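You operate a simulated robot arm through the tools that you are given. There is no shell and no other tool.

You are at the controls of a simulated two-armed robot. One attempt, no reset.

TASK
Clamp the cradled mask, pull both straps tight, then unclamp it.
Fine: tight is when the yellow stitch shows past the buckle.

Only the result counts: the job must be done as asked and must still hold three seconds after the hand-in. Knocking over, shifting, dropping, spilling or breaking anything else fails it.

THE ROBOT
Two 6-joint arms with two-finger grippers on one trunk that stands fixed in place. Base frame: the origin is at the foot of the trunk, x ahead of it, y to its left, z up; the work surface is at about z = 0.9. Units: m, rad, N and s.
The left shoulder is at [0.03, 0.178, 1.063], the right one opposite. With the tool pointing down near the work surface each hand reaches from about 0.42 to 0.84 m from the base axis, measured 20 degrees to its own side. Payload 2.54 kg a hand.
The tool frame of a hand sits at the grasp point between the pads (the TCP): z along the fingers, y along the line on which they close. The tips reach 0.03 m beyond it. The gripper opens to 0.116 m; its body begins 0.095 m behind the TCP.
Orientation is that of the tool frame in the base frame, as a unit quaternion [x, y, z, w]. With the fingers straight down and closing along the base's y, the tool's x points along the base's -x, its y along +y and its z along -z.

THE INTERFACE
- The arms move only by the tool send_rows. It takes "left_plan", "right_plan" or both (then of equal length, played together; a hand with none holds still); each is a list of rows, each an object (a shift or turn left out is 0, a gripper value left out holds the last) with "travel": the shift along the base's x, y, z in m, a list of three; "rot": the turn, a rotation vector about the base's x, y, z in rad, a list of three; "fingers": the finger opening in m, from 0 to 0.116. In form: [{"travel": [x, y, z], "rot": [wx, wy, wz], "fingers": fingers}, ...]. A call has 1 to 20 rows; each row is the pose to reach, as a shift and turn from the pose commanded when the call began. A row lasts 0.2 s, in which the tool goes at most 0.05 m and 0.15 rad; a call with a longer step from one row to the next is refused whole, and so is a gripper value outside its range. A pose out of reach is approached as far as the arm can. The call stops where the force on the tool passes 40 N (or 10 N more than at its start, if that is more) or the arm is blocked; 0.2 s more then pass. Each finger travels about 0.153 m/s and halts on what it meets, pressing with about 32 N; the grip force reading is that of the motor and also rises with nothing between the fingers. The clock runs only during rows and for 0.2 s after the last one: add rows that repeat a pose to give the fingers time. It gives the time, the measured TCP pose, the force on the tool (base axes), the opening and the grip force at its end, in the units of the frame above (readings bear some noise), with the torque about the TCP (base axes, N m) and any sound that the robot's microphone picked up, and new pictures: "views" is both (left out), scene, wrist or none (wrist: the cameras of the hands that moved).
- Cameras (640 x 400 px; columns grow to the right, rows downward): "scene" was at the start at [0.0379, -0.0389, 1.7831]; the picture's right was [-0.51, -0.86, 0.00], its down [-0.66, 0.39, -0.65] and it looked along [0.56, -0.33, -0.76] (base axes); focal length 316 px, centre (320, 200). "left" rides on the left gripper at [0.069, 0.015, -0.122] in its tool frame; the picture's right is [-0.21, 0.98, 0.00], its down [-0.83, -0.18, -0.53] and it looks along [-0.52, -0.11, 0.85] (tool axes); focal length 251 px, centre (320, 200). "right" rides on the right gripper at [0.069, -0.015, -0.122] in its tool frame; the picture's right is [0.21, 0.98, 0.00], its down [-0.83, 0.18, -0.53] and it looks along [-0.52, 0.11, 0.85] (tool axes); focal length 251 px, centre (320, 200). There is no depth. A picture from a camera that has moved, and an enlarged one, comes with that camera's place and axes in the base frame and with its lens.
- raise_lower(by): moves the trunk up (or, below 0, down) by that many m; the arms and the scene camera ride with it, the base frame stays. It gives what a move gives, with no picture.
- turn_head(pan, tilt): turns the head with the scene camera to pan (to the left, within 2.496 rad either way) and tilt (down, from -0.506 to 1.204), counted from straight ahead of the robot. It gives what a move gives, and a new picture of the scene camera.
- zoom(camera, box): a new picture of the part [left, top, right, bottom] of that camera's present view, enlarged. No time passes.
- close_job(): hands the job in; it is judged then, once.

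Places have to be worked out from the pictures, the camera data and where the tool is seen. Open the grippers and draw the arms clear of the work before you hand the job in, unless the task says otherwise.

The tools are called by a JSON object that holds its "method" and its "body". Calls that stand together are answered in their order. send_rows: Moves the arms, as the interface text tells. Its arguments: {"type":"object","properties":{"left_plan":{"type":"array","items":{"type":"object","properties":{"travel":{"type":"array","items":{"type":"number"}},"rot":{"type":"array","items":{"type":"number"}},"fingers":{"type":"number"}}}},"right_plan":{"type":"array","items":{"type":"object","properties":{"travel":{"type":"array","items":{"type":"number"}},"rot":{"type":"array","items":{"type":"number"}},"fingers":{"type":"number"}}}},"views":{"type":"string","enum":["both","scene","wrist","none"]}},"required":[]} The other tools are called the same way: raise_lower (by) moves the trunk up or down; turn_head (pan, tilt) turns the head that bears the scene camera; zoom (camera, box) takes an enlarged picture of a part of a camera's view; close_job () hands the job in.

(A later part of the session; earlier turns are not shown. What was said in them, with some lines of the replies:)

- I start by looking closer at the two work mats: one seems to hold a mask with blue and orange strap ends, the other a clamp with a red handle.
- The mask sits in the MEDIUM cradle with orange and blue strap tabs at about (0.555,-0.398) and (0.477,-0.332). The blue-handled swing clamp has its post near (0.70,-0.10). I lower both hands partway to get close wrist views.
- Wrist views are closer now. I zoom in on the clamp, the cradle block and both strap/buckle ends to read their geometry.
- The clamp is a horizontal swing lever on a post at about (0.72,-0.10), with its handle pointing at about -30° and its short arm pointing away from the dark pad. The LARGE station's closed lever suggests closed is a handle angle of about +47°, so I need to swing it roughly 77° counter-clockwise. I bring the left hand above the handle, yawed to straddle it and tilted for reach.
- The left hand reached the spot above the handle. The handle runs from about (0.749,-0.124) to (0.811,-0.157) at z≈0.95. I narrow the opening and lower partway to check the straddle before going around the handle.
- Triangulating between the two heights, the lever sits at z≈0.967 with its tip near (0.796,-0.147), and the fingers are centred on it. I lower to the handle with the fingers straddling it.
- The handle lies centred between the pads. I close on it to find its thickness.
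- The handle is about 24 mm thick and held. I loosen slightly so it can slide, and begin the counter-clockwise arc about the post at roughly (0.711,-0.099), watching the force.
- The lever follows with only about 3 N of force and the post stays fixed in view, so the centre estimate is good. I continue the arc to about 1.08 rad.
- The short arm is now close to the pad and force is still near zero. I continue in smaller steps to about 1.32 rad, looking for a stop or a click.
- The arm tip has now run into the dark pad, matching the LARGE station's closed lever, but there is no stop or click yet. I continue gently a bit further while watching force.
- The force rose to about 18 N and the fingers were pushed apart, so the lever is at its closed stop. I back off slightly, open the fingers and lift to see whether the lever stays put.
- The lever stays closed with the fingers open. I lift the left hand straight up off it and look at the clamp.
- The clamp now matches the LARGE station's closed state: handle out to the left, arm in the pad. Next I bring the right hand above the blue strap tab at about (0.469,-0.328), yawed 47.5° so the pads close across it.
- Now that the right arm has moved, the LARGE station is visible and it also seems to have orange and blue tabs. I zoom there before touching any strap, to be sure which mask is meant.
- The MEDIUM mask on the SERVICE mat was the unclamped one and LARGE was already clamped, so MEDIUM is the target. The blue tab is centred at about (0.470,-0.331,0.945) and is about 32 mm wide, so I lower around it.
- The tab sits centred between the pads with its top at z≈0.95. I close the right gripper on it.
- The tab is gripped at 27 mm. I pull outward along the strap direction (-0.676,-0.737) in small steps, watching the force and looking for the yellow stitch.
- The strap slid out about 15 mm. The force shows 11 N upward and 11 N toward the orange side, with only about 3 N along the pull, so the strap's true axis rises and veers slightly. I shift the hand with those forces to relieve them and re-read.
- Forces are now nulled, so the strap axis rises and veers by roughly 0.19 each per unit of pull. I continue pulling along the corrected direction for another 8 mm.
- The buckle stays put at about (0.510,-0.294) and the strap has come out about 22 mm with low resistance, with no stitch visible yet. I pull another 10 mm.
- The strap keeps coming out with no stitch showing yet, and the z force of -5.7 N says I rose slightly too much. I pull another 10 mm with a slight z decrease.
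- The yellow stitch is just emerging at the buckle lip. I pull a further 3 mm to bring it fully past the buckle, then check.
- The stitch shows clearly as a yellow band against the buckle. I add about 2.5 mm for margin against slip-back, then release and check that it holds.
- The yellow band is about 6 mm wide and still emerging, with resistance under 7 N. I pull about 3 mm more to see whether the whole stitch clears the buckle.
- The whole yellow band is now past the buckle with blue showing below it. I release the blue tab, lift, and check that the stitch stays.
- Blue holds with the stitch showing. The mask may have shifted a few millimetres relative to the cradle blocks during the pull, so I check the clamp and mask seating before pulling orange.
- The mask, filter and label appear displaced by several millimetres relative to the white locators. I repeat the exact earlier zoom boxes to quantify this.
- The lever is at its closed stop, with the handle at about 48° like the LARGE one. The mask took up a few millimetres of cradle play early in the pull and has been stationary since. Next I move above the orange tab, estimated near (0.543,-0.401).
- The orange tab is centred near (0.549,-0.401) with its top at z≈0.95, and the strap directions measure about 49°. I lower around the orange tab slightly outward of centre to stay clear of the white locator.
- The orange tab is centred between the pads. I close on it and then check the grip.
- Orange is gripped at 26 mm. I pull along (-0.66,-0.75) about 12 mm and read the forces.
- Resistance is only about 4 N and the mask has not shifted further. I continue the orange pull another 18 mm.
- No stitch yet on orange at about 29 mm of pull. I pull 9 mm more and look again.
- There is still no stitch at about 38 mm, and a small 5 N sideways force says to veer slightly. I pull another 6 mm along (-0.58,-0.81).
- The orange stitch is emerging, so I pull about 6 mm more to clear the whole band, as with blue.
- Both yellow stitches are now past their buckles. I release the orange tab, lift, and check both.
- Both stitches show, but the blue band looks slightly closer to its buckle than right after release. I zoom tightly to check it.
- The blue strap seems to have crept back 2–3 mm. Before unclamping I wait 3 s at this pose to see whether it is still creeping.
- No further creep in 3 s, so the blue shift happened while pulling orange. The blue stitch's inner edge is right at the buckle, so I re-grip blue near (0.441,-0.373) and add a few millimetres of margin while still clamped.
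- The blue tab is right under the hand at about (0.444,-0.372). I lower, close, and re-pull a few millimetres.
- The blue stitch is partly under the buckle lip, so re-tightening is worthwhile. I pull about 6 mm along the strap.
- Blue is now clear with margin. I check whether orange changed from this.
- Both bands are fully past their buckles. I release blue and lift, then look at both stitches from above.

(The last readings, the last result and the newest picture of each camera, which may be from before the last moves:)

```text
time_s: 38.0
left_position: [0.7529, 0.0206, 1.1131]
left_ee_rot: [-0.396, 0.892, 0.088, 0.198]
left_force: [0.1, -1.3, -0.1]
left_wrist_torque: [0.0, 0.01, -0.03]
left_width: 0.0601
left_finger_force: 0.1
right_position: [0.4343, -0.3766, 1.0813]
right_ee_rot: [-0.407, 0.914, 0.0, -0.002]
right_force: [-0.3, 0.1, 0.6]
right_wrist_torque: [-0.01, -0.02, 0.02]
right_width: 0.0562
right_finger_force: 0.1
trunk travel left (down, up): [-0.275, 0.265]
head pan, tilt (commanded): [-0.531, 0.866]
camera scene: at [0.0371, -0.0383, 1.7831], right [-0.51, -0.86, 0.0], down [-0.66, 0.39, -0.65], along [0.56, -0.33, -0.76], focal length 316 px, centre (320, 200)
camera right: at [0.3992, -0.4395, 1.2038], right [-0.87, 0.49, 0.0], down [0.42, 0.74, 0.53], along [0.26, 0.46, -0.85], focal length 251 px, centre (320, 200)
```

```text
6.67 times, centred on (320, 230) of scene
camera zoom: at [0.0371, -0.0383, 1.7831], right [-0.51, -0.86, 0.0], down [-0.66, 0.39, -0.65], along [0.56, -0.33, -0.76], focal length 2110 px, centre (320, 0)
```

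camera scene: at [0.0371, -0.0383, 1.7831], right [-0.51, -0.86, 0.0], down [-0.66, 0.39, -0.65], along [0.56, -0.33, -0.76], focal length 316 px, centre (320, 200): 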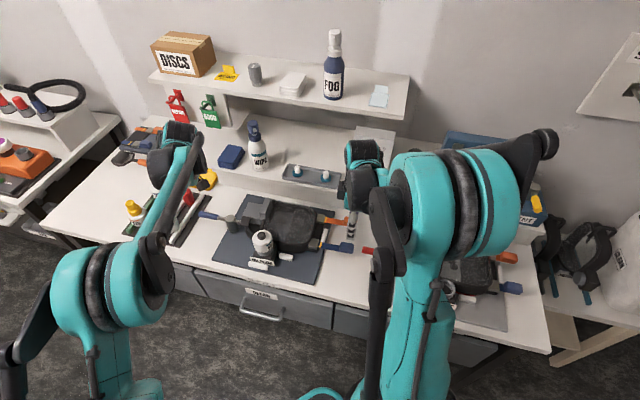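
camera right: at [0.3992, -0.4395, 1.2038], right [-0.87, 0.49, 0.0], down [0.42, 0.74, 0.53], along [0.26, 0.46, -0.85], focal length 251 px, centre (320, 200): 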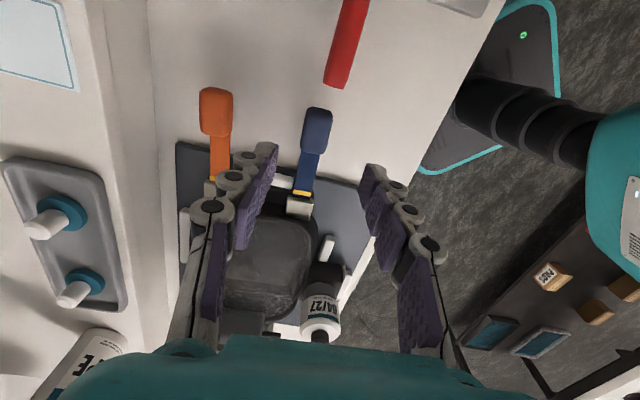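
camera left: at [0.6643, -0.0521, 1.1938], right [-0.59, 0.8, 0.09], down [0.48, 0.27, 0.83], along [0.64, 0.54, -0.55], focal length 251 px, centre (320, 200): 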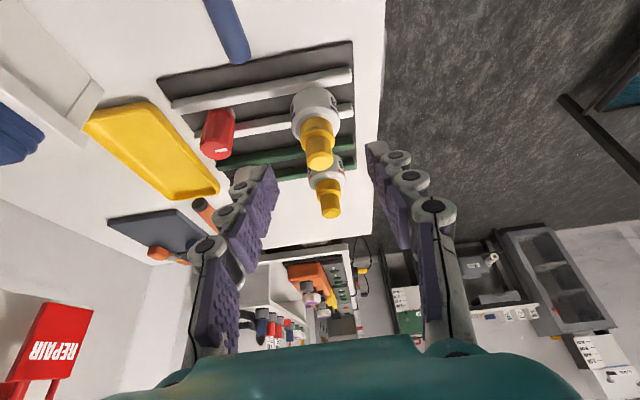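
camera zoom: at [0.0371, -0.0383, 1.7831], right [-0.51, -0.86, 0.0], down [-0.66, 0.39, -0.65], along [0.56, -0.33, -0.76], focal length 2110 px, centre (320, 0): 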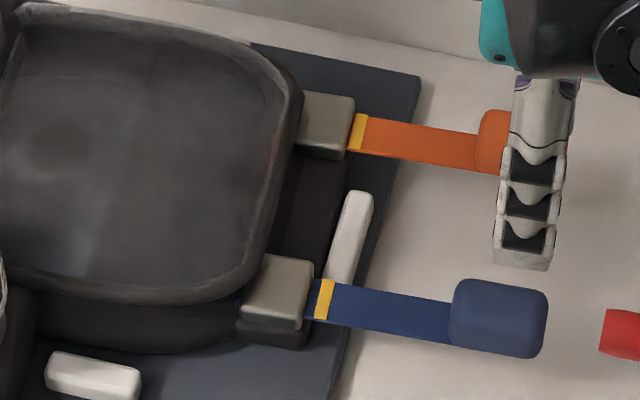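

Orange has slipped to roughly flush with its buckle from the blue re-pull. I re-grip orange near (0.515,-0.441) and add a few millimetres there too.

{"method": "send_rows", "body": {"right_plan": [{"travel": [0.027, -0.022, -0.005], "rot": [0, 0, 0.01]}, {"travel": [0.054, -0.044, -0.01], "rot": [0, 0, 0.02]}, {"travel": [0.081, -0.0645, -0.025], "rot": [0, 0, 0.02]}, {"travel": [0.081, -0.0645, -0.06], "rot": [0, 0, 0.02]}], "views": "wrist"}}

{"method": "zoom", "body": {"camera": "right", "box": [180, 60, 460, 260]}}

```text
time_s: 39.0
left_position: [0.7525, 0.0208, 1.1119]
left_ee_rot: [-0.396, 0.892, 0.088, 0.199]
left_force: [-0.4, -0.2, 0.0]
left_wrist_torque: [-0.01, 0.04, 0.0]
left_width: 0.0599
left_finger_force: 0.0
right_position: [0.5185, -0.4437, 1.0192]
right_ee_rot: [-0.417, 0.909, 0.0, 0.0]
right_force: [-0.6, 0.3, 0.2]
right_wrist_torque: [-0.03, -0.03, 0.03]
right_width: 0.0562
right_finger_force: 0.1
trunk travel left (down, up): [-0.275, 0.265]
head pan, tilt (commanded): [-0.531, 0.866]
camera right: at [0.4833, -0.5072, 1.1418], right [-0.88, 0.48, 0.0], down [0.4, 0.74, 0.53], along [0.25, 0.47, -0.85], focal length 251 px, centre (320, 200)
```

right: 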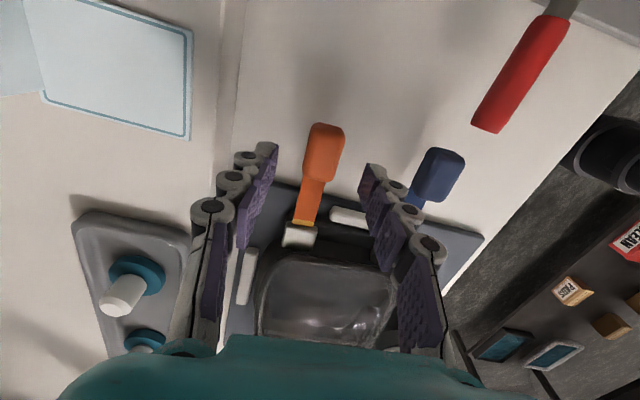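

```text
2.00 times, centred on (320, 160) of right
camera zoom: at [0.4833, -0.5072, 1.1418], right [-0.88, 0.48, 0.0], down [0.4, 0.74, 0.53], along [0.25, 0.47, -0.85], focal length 503 px, centre (320, 280)
```

zoom: 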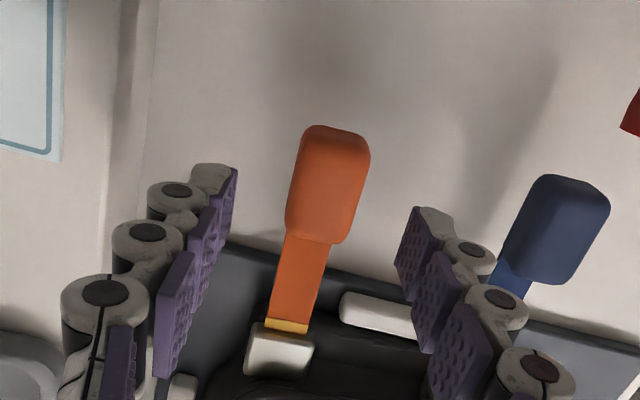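

The orange tab is centred near (0.516,-0.440). I lower, close, and re-pull about 5 mm.

{"method": "send_rows", "body": {"right_plan": [{"travel": [-0.002, 0.001, -0.03]}, {"travel": [-0.003, 0.0015, -0.06]}, {"travel": [-0.003, 0.0015, -0.072]}, {"travel": [-0.003, 0.0015, -0.072], "fingers": 0.035}, {"travel": [-0.003, 0.0015, -0.072], "fingers": 0.015}, {"travel": [-0.003, 0.0015, -0.072], "fingers": 0.015}, {"travel": [-0.003, 0.0015, -0.072], "fingers": 0.015}], "views": "none"}}

{"method": "zoom", "body": {"camera": "right", "box": [240, 220, 380, 320]}}

```text
time_s: 40.6
left_position: [0.7549, 0.0205, 1.112]
left_ee_rot: [-0.396, 0.892, 0.087, 0.198]
left_force: [0.0, 0.2, -0.2]
left_wrist_torque: [-0.01, -0.04, 0.02]
left_width: 0.06
left_finger_force: 0.2
right_position: [0.515, -0.4421, 0.9474]
right_ee_rot: [-0.415, 0.91, 0.0, 0.0]
right_force: [1.9, 1.0, 0.3]
right_wrist_torque: [-0.05, -0.02, -0.78]
right_width: 0.0264
right_finger_force: 32.5
trunk travel left (down, up): [-0.275, 0.265]
head pan, tilt (commanded): [-0.531, 0.866]
```

```text
4.00 times, centred on (310, 270) of right
camera zoom: at [0.4802, -0.5049, 1.0693], right [-0.88, 0.48, 0.0], down [0.4, 0.74, 0.53], along [0.25, 0.47, -0.85], focal length 1006 px, centre (360, -80)
```

zoom: 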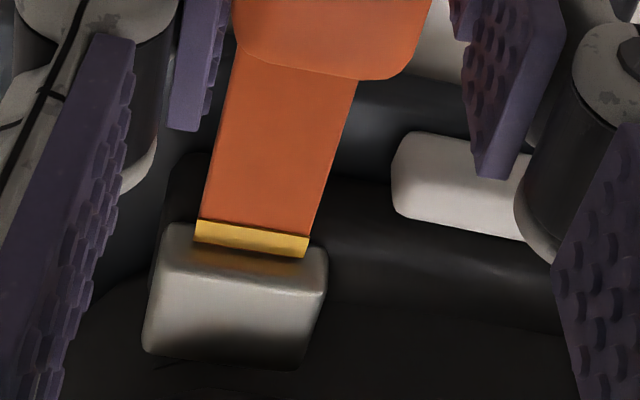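

Orange's stitch is just flush with the lip. I pull about 5 mm more along the strap.

{"method": "send_rows", "body": {"right_plan": [{"travel": [-0.0011, -0.0013, 0.0]}, {"travel": [-0.0022, -0.0026, 0.0]}, {"travel": [-0.0032, -0.0039, 0.0]}], "views": "none"}}

{"method": "zoom", "body": {"camera": "right", "box": [240, 220, 380, 320]}}

{"method": "zoom", "body": {"camera": "scene", "box": [280, 200, 360, 260]}}

```text
time_s: 41.4
left_position: [0.7548, 0.0222, 1.1117]
left_ee_rot: [-0.396, 0.892, 0.089, 0.198]
left_force: [0.0, 0.0, -0.1]
left_wrist_torque: [-0.01, -0.01, -0.01]
left_width: 0.06
left_finger_force: 0.0
right_position: [0.5121, -0.4441, 0.9477]
right_ee_rot: [-0.416, 0.909, -0.001, 0.0]
right_force: [5.0, 3.4, 0.3]
right_wrist_torque: [0.05, -0.15, -0.67]
right_width: 0.0266
right_finger_force: 32.2
trunk travel left (down, up): [-0.275, 0.265]
head pan, tilt (commanded): [-0.531, 0.866]
```

```text
4.00 times, centred on (310, 270) of right
camera zoom: at [0.4775, -0.508, 1.0698], right [-0.88, 0.48, 0.0], down [0.4, 0.74, 0.53], along [0.25, 0.47, -0.85], focal length 1006 px, centre (360, -80)
```

zoom: 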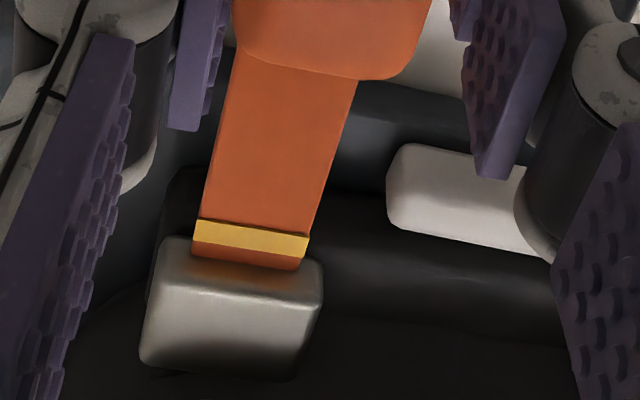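

```text
6.67 times, centred on (320, 230) of scene
camera zoom: at [0.0394, -0.0387, 1.783], right [-0.51, -0.86, 0.0], down [-0.66, 0.39, -0.65], along [0.56, -0.33, -0.76], focal length 2110 px, centre (320, 0)
```

zoom: 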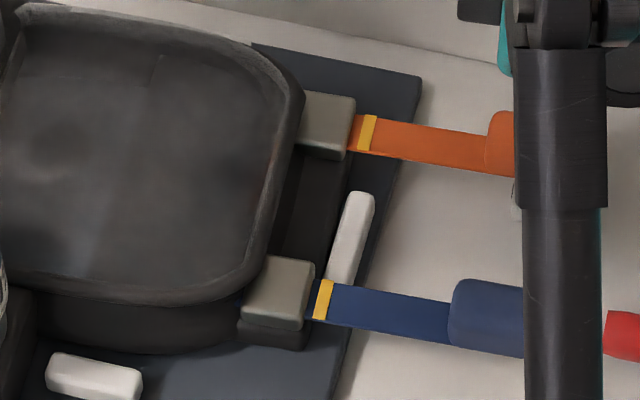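

Both stitches now stand clear of their buckles with a visible gap. I release orange and raise the right hand well clear.

{"method": "send_rows", "body": {"right_plan": [{"fingers": 0.042}, {"fingers": 0.056}, {"travel": [0, 0, 0.02], "fingers": 0.056}, {"travel": [0, 0, 0.06], "fingers": 0.056}, {"travel": [-0.01, 0, 0.1], "fingers": 0.056}, {"travel": [-0.03, 0, 0.14], "fingers": 0.056}, {"travel": [-0.06, 0, 0.175], "fingers": 0.056}, {"travel": [-0.09, 0, 0.2], "fingers": 0.056}]}}

{"method": "zoom", "body": {"camera": "scene", "box": [280, 200, 360, 260]}}

{"method": "zoom", "body": {"camera": "scene", "box": [190, 160, 290, 240]}}

```text
time_s: 43.2
left_position: [0.7518, 0.022, 1.113]
left_ee_rot: [-0.397, 0.892, 0.088, 0.198]
left_force: [-0.7, -0.3, 1.6]
left_wrist_torque: [-0.04, -0.02, 0.01]
left_width: 0.0602
left_finger_force: 0.2
right_position: [0.4213, -0.4456, 1.1495]
right_ee_rot: [-0.416, 0.909, -0.001, 0.0]
right_force: [-0.1, 0.7, 0.5]
right_wrist_torque: [0.0, -0.03, 0.05]
right_width: 0.0561
right_finger_force: 0.1
trunk travel left (down, up): [-0.275, 0.265]
head pan, tilt (commanded): [-0.531, 0.866]
camera scene: at [0.0362, -0.0381, 1.7831], right [-0.51, -0.86, 0.0], down [-0.66, 0.39, -0.65], along [0.56, -0.33, -0.76], focal length 316 px, centre (320, 200)
camera right: at [0.3866, -0.5081, 1.2709], right [-0.88, 0.48, 0.0], down [0.4, 0.74, 0.53], along [0.25, 0.47, -0.85], focal length 251 px, centre (320, 200)
```

scene: 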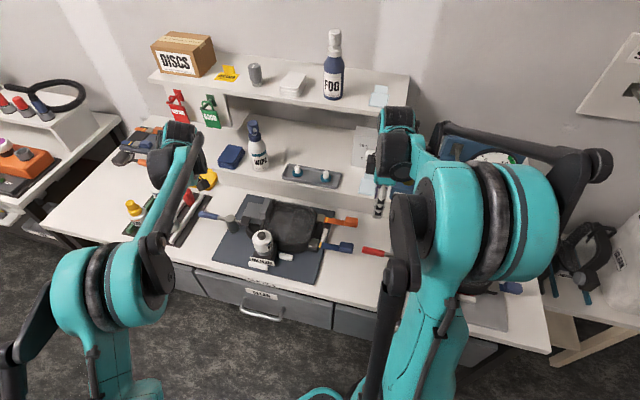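
right: 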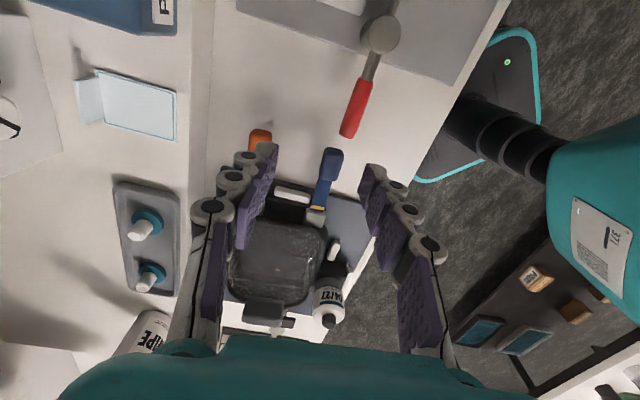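

```text
6.67 times, centred on (320, 230) of scene
camera zoom: at [0.0362, -0.0381, 1.7831], right [-0.51, -0.86, 0.0], down [-0.66, 0.39, -0.65], along [0.56, -0.33, -0.76], focal length 2110 px, centre (320, 0)
```

zoom: 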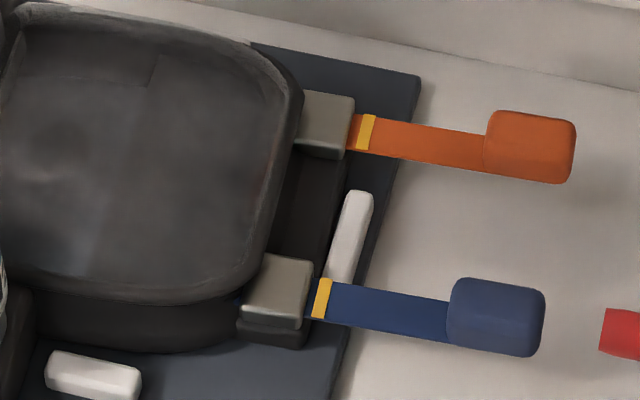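

```text
5.00 times, centred on (240, 200) of scene
camera zoom: at [0.0362, -0.0381, 1.7831], right [-0.51, -0.86, 0.0], down [-0.66, 0.39, -0.65], along [0.56, -0.33, -0.76], focal length 1583 px, centre (720, 200)
```

zoom: 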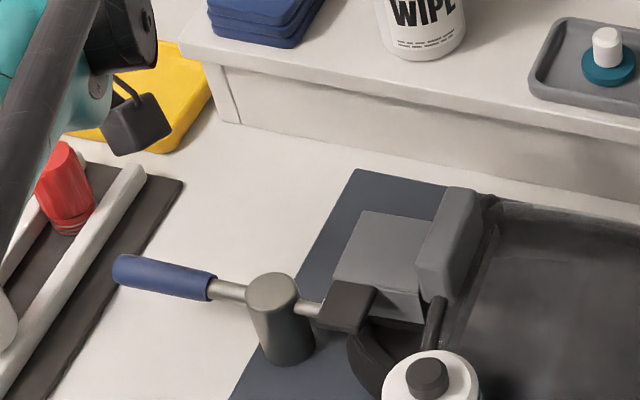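

Straps are tight and stable, so now I unclamp. I retrace the left hand's path back down around the lever with the fingers open.

{"method": "send_rows", "body": {"left_plan": [{"travel": [0, -0.03, -0.02]}, {"travel": [0, -0.06, -0.05]}, {"travel": [0, -0.07, -0.09]}, {"travel": [0, -0.07, -0.11]}], "views": "wrist"}}

```text
time_s: 44.2
left_position: [0.756, -0.0499, 1.0009]
left_ee_rot: [-0.396, 0.892, 0.088, 0.198]
left_force: [0.2, -0.4, -0.5]
left_wrist_torque: [-0.03, 0.0, -0.02]
left_width: 0.0597
left_finger_force: 0.1
right_position: [0.423, -0.4441, 1.1473]
right_ee_rot: [-0.416, 0.909, -0.001, 0.001]
right_force: [-0.2, -0.4, -0.6]
right_wrist_torque: [-0.03, 0.0, -0.01]
right_width: 0.056
right_finger_force: 0.1
trunk travel left (down, up): [-0.275, 0.265]
head pan, tilt (commanded): [-0.531, 0.866]
camera left: at [0.6673, -0.1242, 1.0819], right [-0.59, 0.8, 0.09], down [0.49, 0.27, 0.83], along [0.64, 0.54, -0.55], focal length 251 px, centre (320, 200)
```

left: 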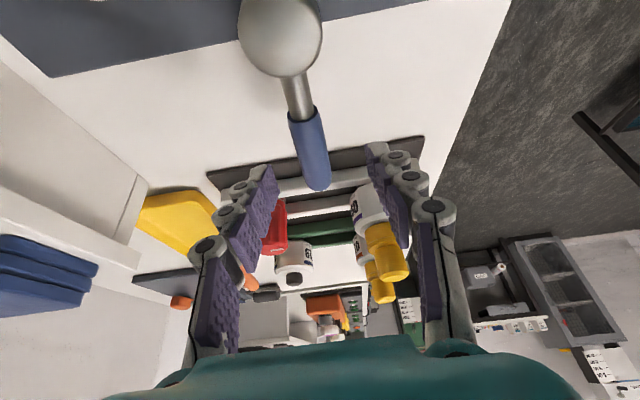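

The handle is centred between the open fingers. I finish lowering and narrow the fingers to a loose straddle.

{"method": "send_rows", "body": {"left_plan": [{"travel": [0, 0, -0.02]}, {"travel": [0, 0, -0.04]}, {"travel": [0, 0, -0.04], "fingers": 0.04}, {"travel": [0, 0, -0.04], "fingers": 0.029}, {"travel": [0, 0, -0.04], "fingers": 0.029}], "views": "wrist"}}

```text
time_s: 45.4
left_position: [0.7559, -0.0487, 0.9613]
left_ee_rot: [-0.396, 0.892, 0.087, 0.198]
left_force: [3.9, -3.3, 0.8]
left_wrist_torque: [0.01, 0.02, -0.04]
left_width: 0.0327
left_finger_force: 3.0
right_position: [0.4232, -0.4466, 1.1469]
right_ee_rot: [-0.416, 0.909, 0.0, 0.0]
right_force: [-0.9, 0.3, 0.1]
right_wrist_torque: [-0.01, -0.01, -0.03]
right_width: 0.0561
right_finger_force: 0.0
trunk travel left (down, up): [-0.275, 0.265]
head pan, tilt (commanded): [-0.531, 0.866]
camera left: at [0.6676, -0.1236, 1.0424], right [-0.59, 0.8, 0.09], down [0.49, 0.27, 0.83], along [0.64, 0.54, -0.55], focal length 251 px, centre (320, 200)
```

left: 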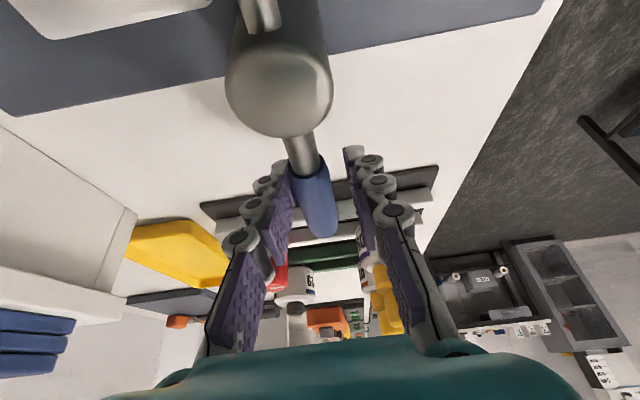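

The fingers loosely straddle the handle, so I swing it clockwise, opening the clamp along the reverse arc.

{"method": "send_rows", "body": {"left_plan": [{"travel": [0.0029, -0.0027, 0], "rot": [0, 0, -0.06]}, {"travel": [0.0073, -0.0077, 0], "rot": [0, 0, -0.16]}, {"travel": [0.0119, -0.0141, 0], "rot": [0, 0, -0.28]}, {"travel": [0.0157, -0.0211, 0], "rot": [0, 0, -0.4]}, {"travel": [0.0187, -0.0285, 0], "rot": [0, 0, -0.52]}, {"travel": [0.0207, -0.0362, 0], "rot": [0, 0, -0.64]}]}}

{"method": "zoom", "body": {"camera": "scene", "box": [190, 160, 350, 280]}}

```text
time_s: 46.8
left_position: [0.7755, -0.0871, 0.962]
left_ee_rot: [-0.093, 0.972, 0.021, 0.216]
left_force: [-0.3, 2.9, -1.5]
left_wrist_torque: [-0.01, 0.0, 0.01]
left_width: 0.0309
left_finger_force: 1.9
right_position: [0.422, -0.4456, 1.1479]
right_ee_rot: [-0.416, 0.909, 0.0, 0.0]
right_force: [1.0, -0.1, -0.1]
right_wrist_torque: [0.01, 0.01, 0.01]
right_width: 0.0561
right_finger_force: 0.1
trunk travel left (down, up): [-0.275, 0.265]
head pan, tilt (commanded): [-0.531, 0.866]
camera scene: at [0.0383, -0.0384, 1.783], right [-0.51, -0.86, 0.0], down [-0.66, 0.39, -0.65], along [0.56, -0.33, -0.76], focal length 316 px, centre (320, 200)
camera left: at [0.6607, -0.0923, 1.0431], right [0.0, 1.0, 0.09], down [0.55, -0.08, 0.83], along [0.84, 0.05, -0.55], focal length 251 px, centre (320, 200)
```

scene: 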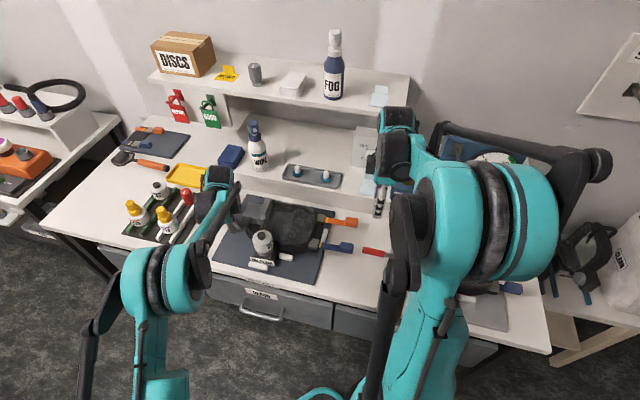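
left: 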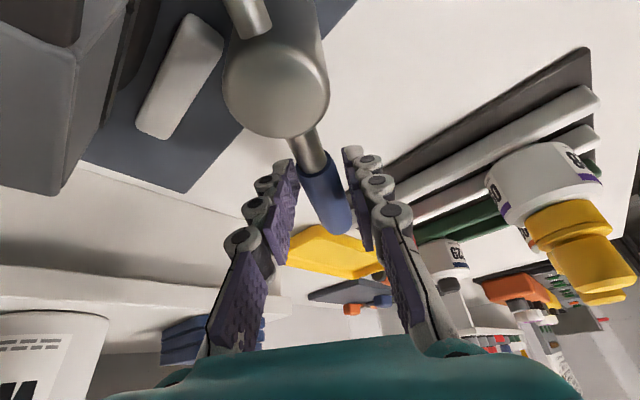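

```text
3.33 times, centred on (270, 220) of scene
camera zoom: at [0.0383, -0.0384, 1.783], right [-0.51, -0.86, 0.0], down [-0.66, 0.39, -0.65], along [0.56, -0.33, -0.76], focal length 1055 px, centre (487, 133)
```

zoom: 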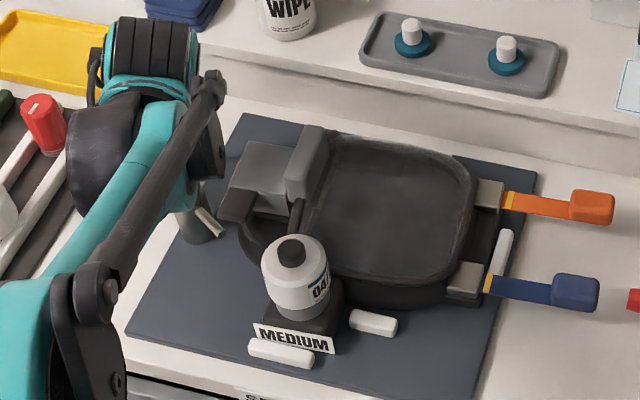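

The arm has swung clear of the pad and the straps still show their stitches. I continue opening back to the lever's original position.

{"method": "send_rows", "body": {"left_plan": [{"travel": [0.0011, -0.0079, 0], "rot": [0, 0, -0.12]}, {"travel": [0.0012, -0.0158, 0], "rot": [0, 0, -0.24]}, {"travel": [0.0004, -0.0237, 0], "rot": [0, 0, -0.36]}, {"travel": [-0.0013, -0.0315, 0], "rot": [0, 0, -0.48]}, {"travel": [-0.004, -0.039, 0], "rot": [0, 0, -0.6]}, {"travel": [-0.0068, -0.0449, 0], "rot": [0, 0, -0.7]}]}}

{"method": "zoom", "body": {"camera": "scene", "box": [190, 160, 350, 280]}}

```text
time_s: 48.2
left_position: [0.7688, -0.1292, 0.9623]
left_ee_rot: [0.245, 0.945, -0.055, 0.209]
left_force: [3.5, 1.4, -0.7]
left_wrist_torque: [-0.01, 0.03, 0.02]
left_width: 0.0314
left_finger_force: 1.9
right_position: [0.423, -0.4457, 1.1473]
right_ee_rot: [-0.417, 0.909, 0.0, 0.0]
right_force: [-0.2, 0.7, -0.3]
right_wrist_torque: [0.02, 0.02, -0.04]
right_width: 0.0561
right_finger_force: 0.1
trunk travel left (down, up): [-0.275, 0.265]
head pan, tilt (commanded): [-0.531, 0.866]
camera scene: at [0.0386, -0.0387, 1.783], right [-0.51, -0.86, 0.0], down [-0.66, 0.39, -0.65], along [0.56, -0.33, -0.76], focal length 316 px, centre (320, 200)
camera left: at [0.6764, -0.061, 1.0434], right [0.64, 0.76, 0.09], down [0.37, -0.41, 0.83], along [0.67, -0.5, -0.55], focal length 251 px, centre (320, 200)
```

scene: 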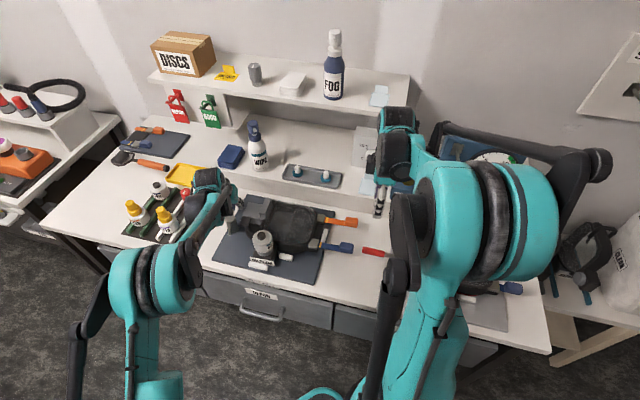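
left: 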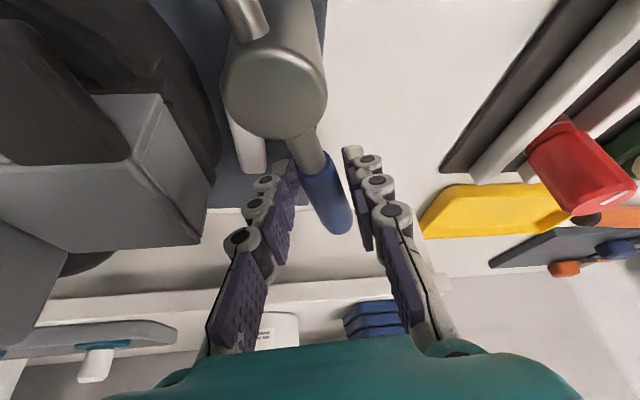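

```text
3.33 times, centred on (270, 220) of scene
camera zoom: at [0.0386, -0.0387, 1.783], right [-0.51, -0.86, 0.0], down [-0.66, 0.39, -0.65], along [0.56, -0.33, -0.76], focal length 1055 px, centre (487, 133)
```

zoom: 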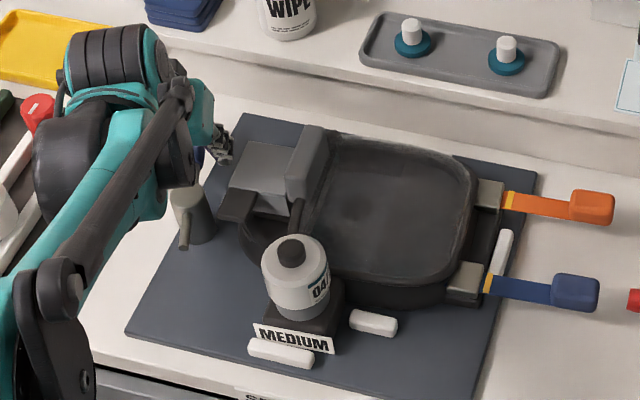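

The lever is nearly back to its original open angle, lagging the hand by several degrees. I nudge it about 0.12 rad more, watching for the open stop.

{"method": "send_rows", "body": {"left_plan": [{"travel": [-0.0028, -0.0046, 0], "rot": [0, 0, -0.08]}, {"travel": [-0.0051, -0.0079, 0], "rot": [0, 0, -0.14]}], "views": "wrist"}}

```text
time_s: 48.8
left_position: [0.7653, -0.1359, 0.9619]
left_ee_rot: [0.308, 0.927, -0.068, 0.205]
left_force: [2.5, 9.2, -0.1]
left_wrist_torque: [-0.06, -0.09, 0.16]
left_width: 0.0347
left_finger_force: 4.6
right_position: [0.4226, -0.4432, 1.1485]
right_ee_rot: [-0.416, 0.909, 0.0, 0.0]
right_force: [0.6, 0.3, 0.4]
right_wrist_torque: [-0.06, 0.02, -0.03]
right_width: 0.056
right_finger_force: 0.0
trunk travel left (down, up): [-0.275, 0.265]
head pan, tilt (commanded): [-0.531, 0.866]
camera left: at [0.6821, -0.0543, 1.0432], right [0.74, 0.67, 0.09], down [0.31, -0.46, 0.83], along [0.6, -0.59, -0.55], focal length 251 px, centre (320, 200)
```

left: 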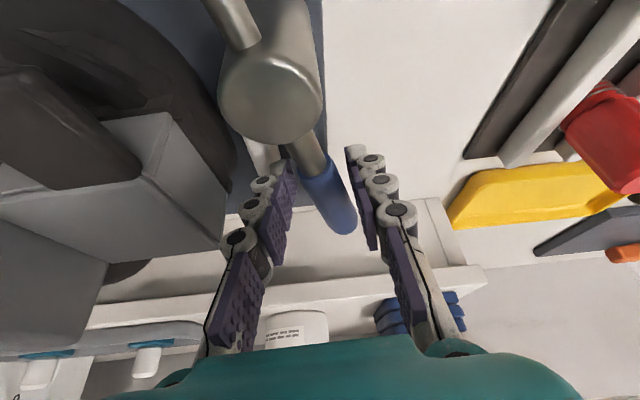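

A rising force of about 9 N and widened fingers show the lever is at its open stop. I back off slightly, open the fingers and lift straight up.

{"method": "send_rows", "body": {"left_plan": [{"travel": [0.0045, 0.007, 0], "rot": [0, 0, 0.12]}, {"travel": [0.0045, 0.007, 0], "rot": [0, 0, 0.12], "fingers": 0.05}, {"travel": [0.0045, 0.007, 0], "rot": [0, 0, 0.12], "fingers": 0.05}], "views": "wrist"}}

```text
time_s: 49.6
left_position: [0.769, -0.1313, 0.9628]
left_ee_rot: [0.252, 0.943, -0.056, 0.209]
left_force: [-0.1, 0.6, 0.0]
left_wrist_torque: [0.03, -0.03, 0.05]
left_width: 0.0499
left_finger_force: 0.1
right_position: [0.4227, -0.4453, 1.1482]
right_ee_rot: [-0.416, 0.909, 0.0, 0.0]
right_force: [-0.4, 0.5, -0.4]
right_wrist_torque: [0.0, 0.01, -0.01]
right_width: 0.0559
right_finger_force: 0.1
trunk travel left (down, up): [-0.275, 0.265]
head pan, tilt (commanded): [-0.531, 0.866]
camera left: at [0.6766, -0.0611, 1.0436], right [0.66, 0.75, 0.09], down [0.36, -0.42, 0.83], along [0.66, -0.51, -0.55], focal length 251 px, centre (320, 200)
```

left: 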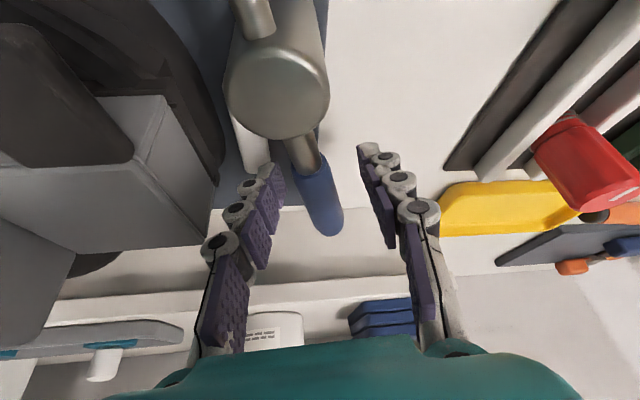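

The lever is back at its original open position and free of the fingers. I lift the left hand straight up and then draw it back toward the robot.

{"method": "send_rows", "body": {"left_plan": [{"travel": [0, 0, 0.025]}, {"travel": [0, 0, 0.055]}, {"travel": [0, 0, 0.09]}, {"travel": [0, 0, 0.13]}, {"travel": [-0.02, 0.02, 0.165]}, {"travel": [-0.05, 0.045, 0.19], "rot": [0.02, 0.1, 0.1]}, {"travel": [-0.09, 0.07, 0.21], "rot": [0.04, 0.2, 0.2]}, {"travel": [-0.13, 0.09, 0.23], "rot": [0.06, 0.28, 0.3]}, {"travel": [-0.17, 0.11, 0.25], "rot": [0.08, 0.36, 0.4], "fingers": 0.11}, {"travel": [-0.2, 0.13, 0.26], "rot": [0.1, 0.42, 0.5], "fingers": 0.11}], "views": "scene"}}

{"method": "zoom", "body": {"camera": "scene", "box": [190, 160, 350, 280]}}

{"method": "zoom", "body": {"camera": "scene", "box": [280, 200, 360, 260]}}

```text
refused: row 7 steps farther than a row can; nothing moved
```

```text
3.33 times, centred on (270, 220) of scene
camera zoom: at [0.0379, -0.0394, 1.783], right [-0.51, -0.86, 0.0], down [-0.66, 0.39, -0.65], along [0.56, -0.33, -0.76], focal length 1055 px, centre (487, 133)
```

zoom: 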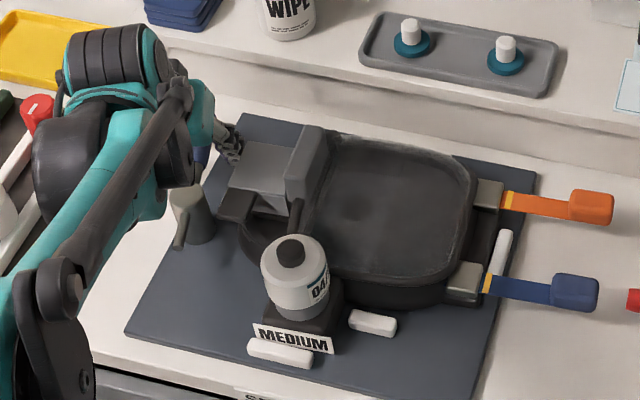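

```text
6.67 times, centred on (320, 230) of scene
camera zoom: at [0.0379, -0.0394, 1.783], right [-0.51, -0.86, 0.0], down [-0.66, 0.39, -0.65], along [0.56, -0.33, -0.76], focal length 2110 px, centre (320, 0)
```

zoom: 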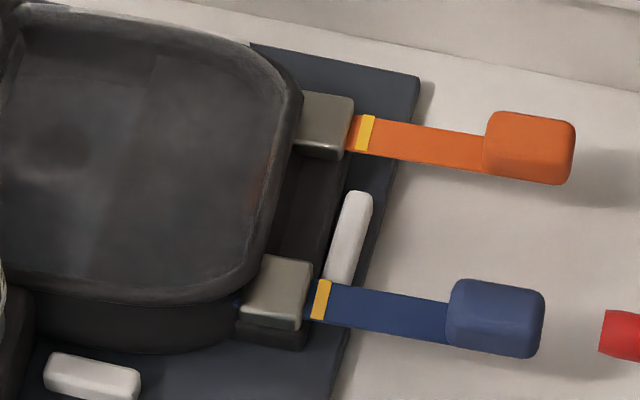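

That step was refused for being too long. I resend with smaller steps, and draw the right arm back at the same time with its gripper open.

{"method": "send_rows", "body": {"left_plan": [{"travel": [0, 0, 0.02]}, {"travel": [0, 0, 0.045]}, {"travel": [0, 0, 0.075]}, {"travel": [0, 0, 0.11]}, {"travel": [0, 0, 0.14]}, {"travel": [-0.02, 0.015, 0.16]}, {"travel": [-0.045, 0.03, 0.175]}, {"travel": [-0.075, 0.05, 0.19]}, {"travel": [-0.105, 0.07, 0.2], "fingers": 0.11}, {"travel": [-0.135, 0.09, 0.21], "fingers": 0.11}, {"travel": [-0.165, 0.11, 0.22], "fingers": 0.11}, {"travel": [-0.195, 0.13, 0.23], "fingers": 0.11}], "right_plan": [{"travel": [0, 0, 0.02]}, {"travel": [0, 0, 0.04]}, {"travel": [0, 0, 0.06]}, {"travel": [0, 0, 0.08]}, {"travel": [0, 0, 0.1]}, {"travel": [-0.01, 0.01, 0.11]}, {"travel": [-0.02, 0.02, 0.12]}, {"travel": [-0.03, 0.03, 0.13], "fingers": 0.11}, {"travel": [-0.04, 0.04, 0.14], "fingers": 0.11}, {"travel": [-0.05, 0.05, 0.145], "fingers": 0.11}, {"travel": [-0.06, 0.06, 0.15], "fingers": 0.11}, {"travel": [-0.07, 0.07, 0.15], "fingers": 0.11}]}}

{"method": "zoom", "body": {"camera": "scene", "box": [190, 160, 350, 280]}}

{"method": "zoom", "body": {"camera": "scene", "box": [280, 200, 360, 260]}}

```text
time_s: 52.2
left_position: [0.5703, -0.0001, 1.1949]
left_ee_rot: [0.253, 0.943, -0.056, 0.21]
left_force: [0.2, 0.6, 0.8]
left_wrist_torque: [-0.04, -0.02, 0.01]
left_width: 0.1099
left_finger_force: 0.6
right_position: [0.3491, -0.3732, 1.2995]
right_ee_rot: [-0.417, 0.909, -0.001, 0.0]
right_force: [-0.5, 0.2, -0.3]
right_wrist_torque: [-0.04, -0.02, -0.03]
right_width: 0.11
right_finger_force: 0.0
trunk travel left (down, up): [-0.275, 0.265]
head pan, tilt (commanded): [-0.531, 0.866]
camera scene: at [0.0351, -0.0375, 1.7832], right [-0.51, -0.86, 0.0], down [-0.66, 0.39, -0.65], along [0.56, -0.33, -0.76], focal length 316 px, centre (320, 200)
camera right: at [0.3143, -0.437, 1.4216], right [-0.88, 0.48, 0.0], down [0.4, 0.74, 0.53], along [0.26, 0.47, -0.85], focal length 251 px, centre (320, 200)
camera left: at [0.4785, 0.0708, 1.2744], right [0.66, 0.75, 0.09], down [0.36, -0.42, 0.83], along [0.66, -0.51, -0.54], focal length 251 px, centre (320, 200)
```

scene: 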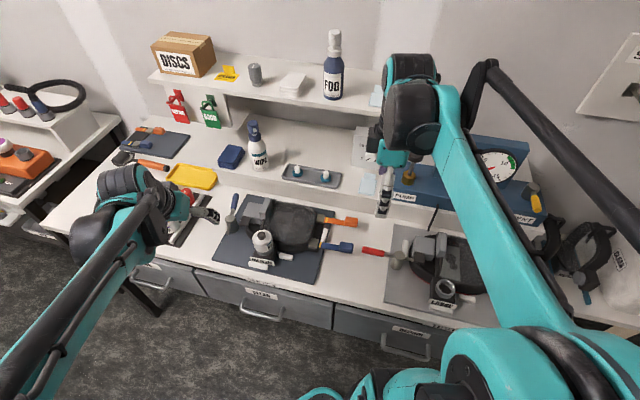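
right: 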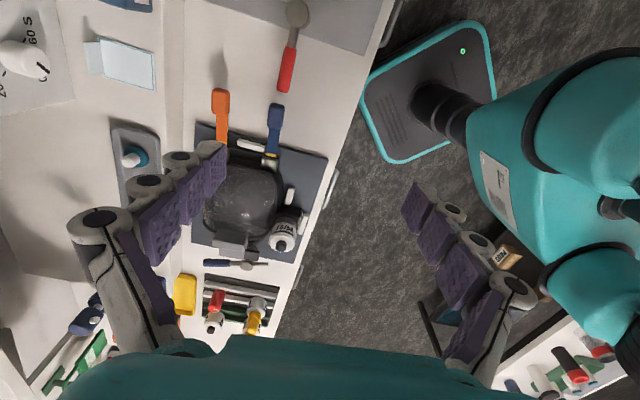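
left: 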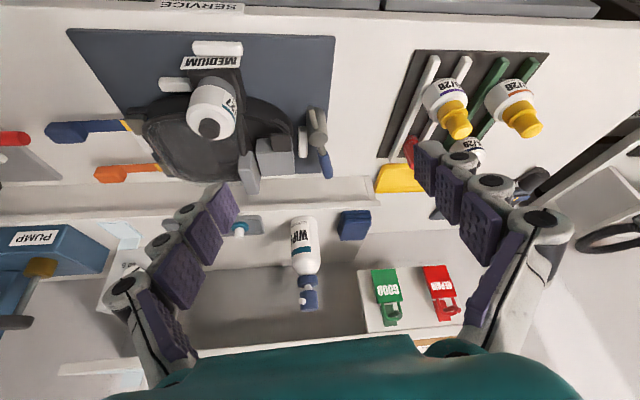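

```text
3.33 times, centred on (270, 220) of scene
camera zoom: at [0.0351, -0.0375, 1.7832], right [-0.51, -0.86, 0.0], down [-0.66, 0.39, -0.65], along [0.56, -0.33, -0.76], focal length 1055 px, centre (487, 133)
```

zoom: 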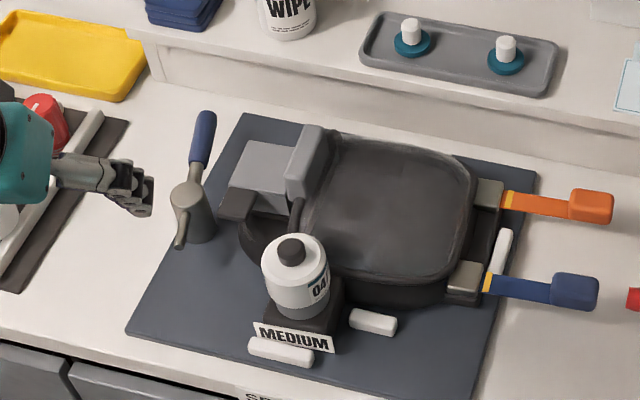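

```text
6.67 times, centred on (320, 230) of scene
camera zoom: at [0.0351, -0.0375, 1.7832], right [-0.51, -0.86, 0.0], down [-0.66, 0.39, -0.65], along [0.56, -0.33, -0.76], focal length 2110 px, centre (320, 0)
```

zoom: 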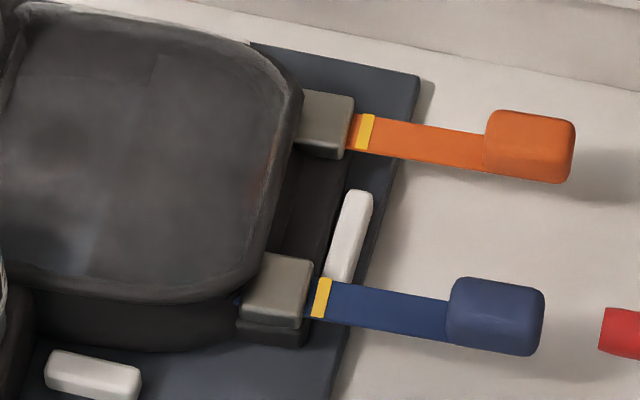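

The lever is open as it started, both yellow stitches show past their buckles, and nothing else looks disturbed. I draw the left hand a little further back and make one last check before handing in.

{"method": "send_rows", "body": {"left_plan": [{"travel": [-0.02, 0.01, 0.03]}, {"travel": [-0.04, 0.02, 0.06]}, {"travel": [-0.06, 0.03, 0.08]}, {"travel": [-0.08, 0.04, 0.1]}, {"travel": [-0.08, 0.04, 0.1]}], "views": "scene"}}

{"method": "zoom", "body": {"camera": "scene", "box": [190, 160, 350, 280]}}

{"method": "zoom", "body": {"camera": "scene", "box": [308, 206, 348, 258]}}

```text
time_s: 53.4
left_position: [0.4926, 0.041, 1.2917]
left_ee_rot: [0.254, 0.943, -0.056, 0.208]
left_force: [0.0, -0.2, -0.6]
left_wrist_torque: [0.01, 0.02, 0.05]
left_width: 0.11
left_finger_force: 0.1
right_position: [0.353, -0.3759, 1.2971]
right_ee_rot: [-0.416, 0.909, 0.001, -0.001]
right_force: [-0.2, 0.2, -0.6]
right_wrist_torque: [0.02, 0.02, 0.04]
right_width: 0.1101
right_finger_force: 0.1
trunk travel left (down, up): [-0.275, 0.265]
head pan, tilt (commanded): [-0.531, 0.866]
camera scene: at [0.0397, -0.0395, 1.783], right [-0.51, -0.86, 0.0], down [-0.66, 0.39, -0.65], along [0.56, -0.33, -0.76], focal length 316 px, centre (320, 200)
```

scene: 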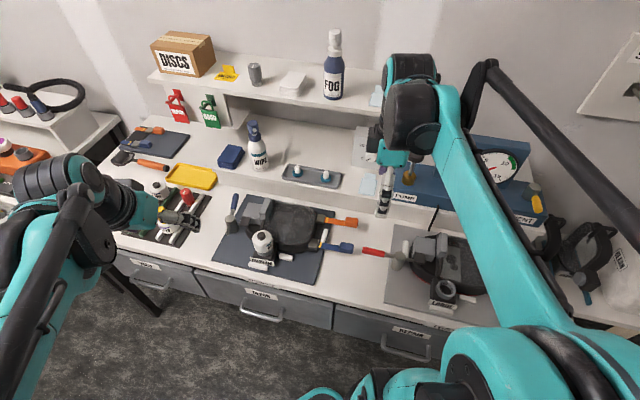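

```text
3.33 times, centred on (270, 220) of scene
camera zoom: at [0.0397, -0.0395, 1.783], right [-0.51, -0.86, 0.0], down [-0.66, 0.39, -0.65], along [0.56, -0.33, -0.76], focal length 1055 px, centre (487, 133)
```

zoom: 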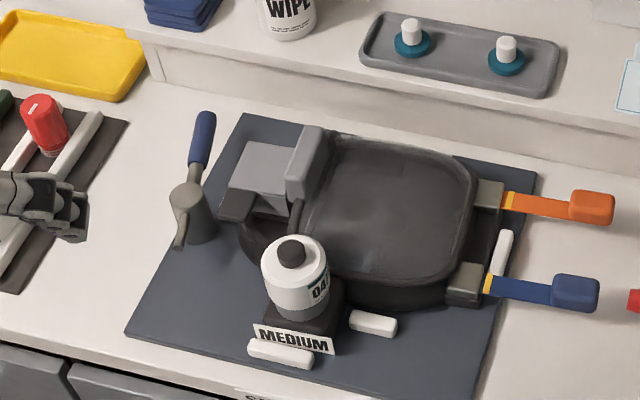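

```text
7.69 times, centred on (328, 232) of scene
camera zoom: at [0.0397, -0.0395, 1.783], right [-0.51, -0.86, 0.0], down [-0.66, 0.39, -0.65], along [0.56, -0.33, -0.76], focal length 2435 px, centre (258, -46)
```

zoom: 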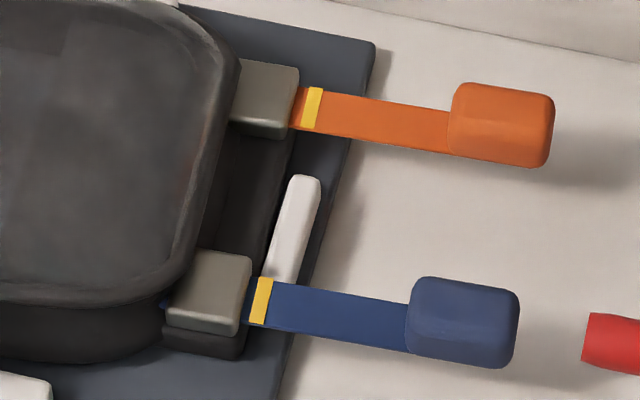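

Both stitches show fully past their buckles with a gap, the clamp is open, the mask is still in its cradle, and both arms are clear with their grippers open. I hand the job in.

{"method": "close_job", "body": {}}

```text
The job is handed in.
```

I clamped the mask in the MEDIUM (SERVICE) cradle, pulled both straps tight and unclamped it, then handed the job in. No verdict has come back.

- **Straps:** the yellow stitch on both the blue and the orange strap shows fully past its buckle, with a small gap. Pulling one strap let the other slip back a little, so I re-pulled each by about 5 mm. Both held steady afterwards.
- **Clamp:** I swung the lever to its closed stop before pulling, then back to its open stop, where it started.
- **Mask position:** the mask slid a few millimetres toward the pull early on, even though it was clamped. It then stayed put and is still in its cradle.
- **Which mask:** the LARGE mask on the TEST station also has straps, but its clamp was already closed. I took the unclamped MEDIUM one as the target and left LARGE alone.

Both arms are clear with the grippers open, and nothing else looked disturbed in the last pictures.
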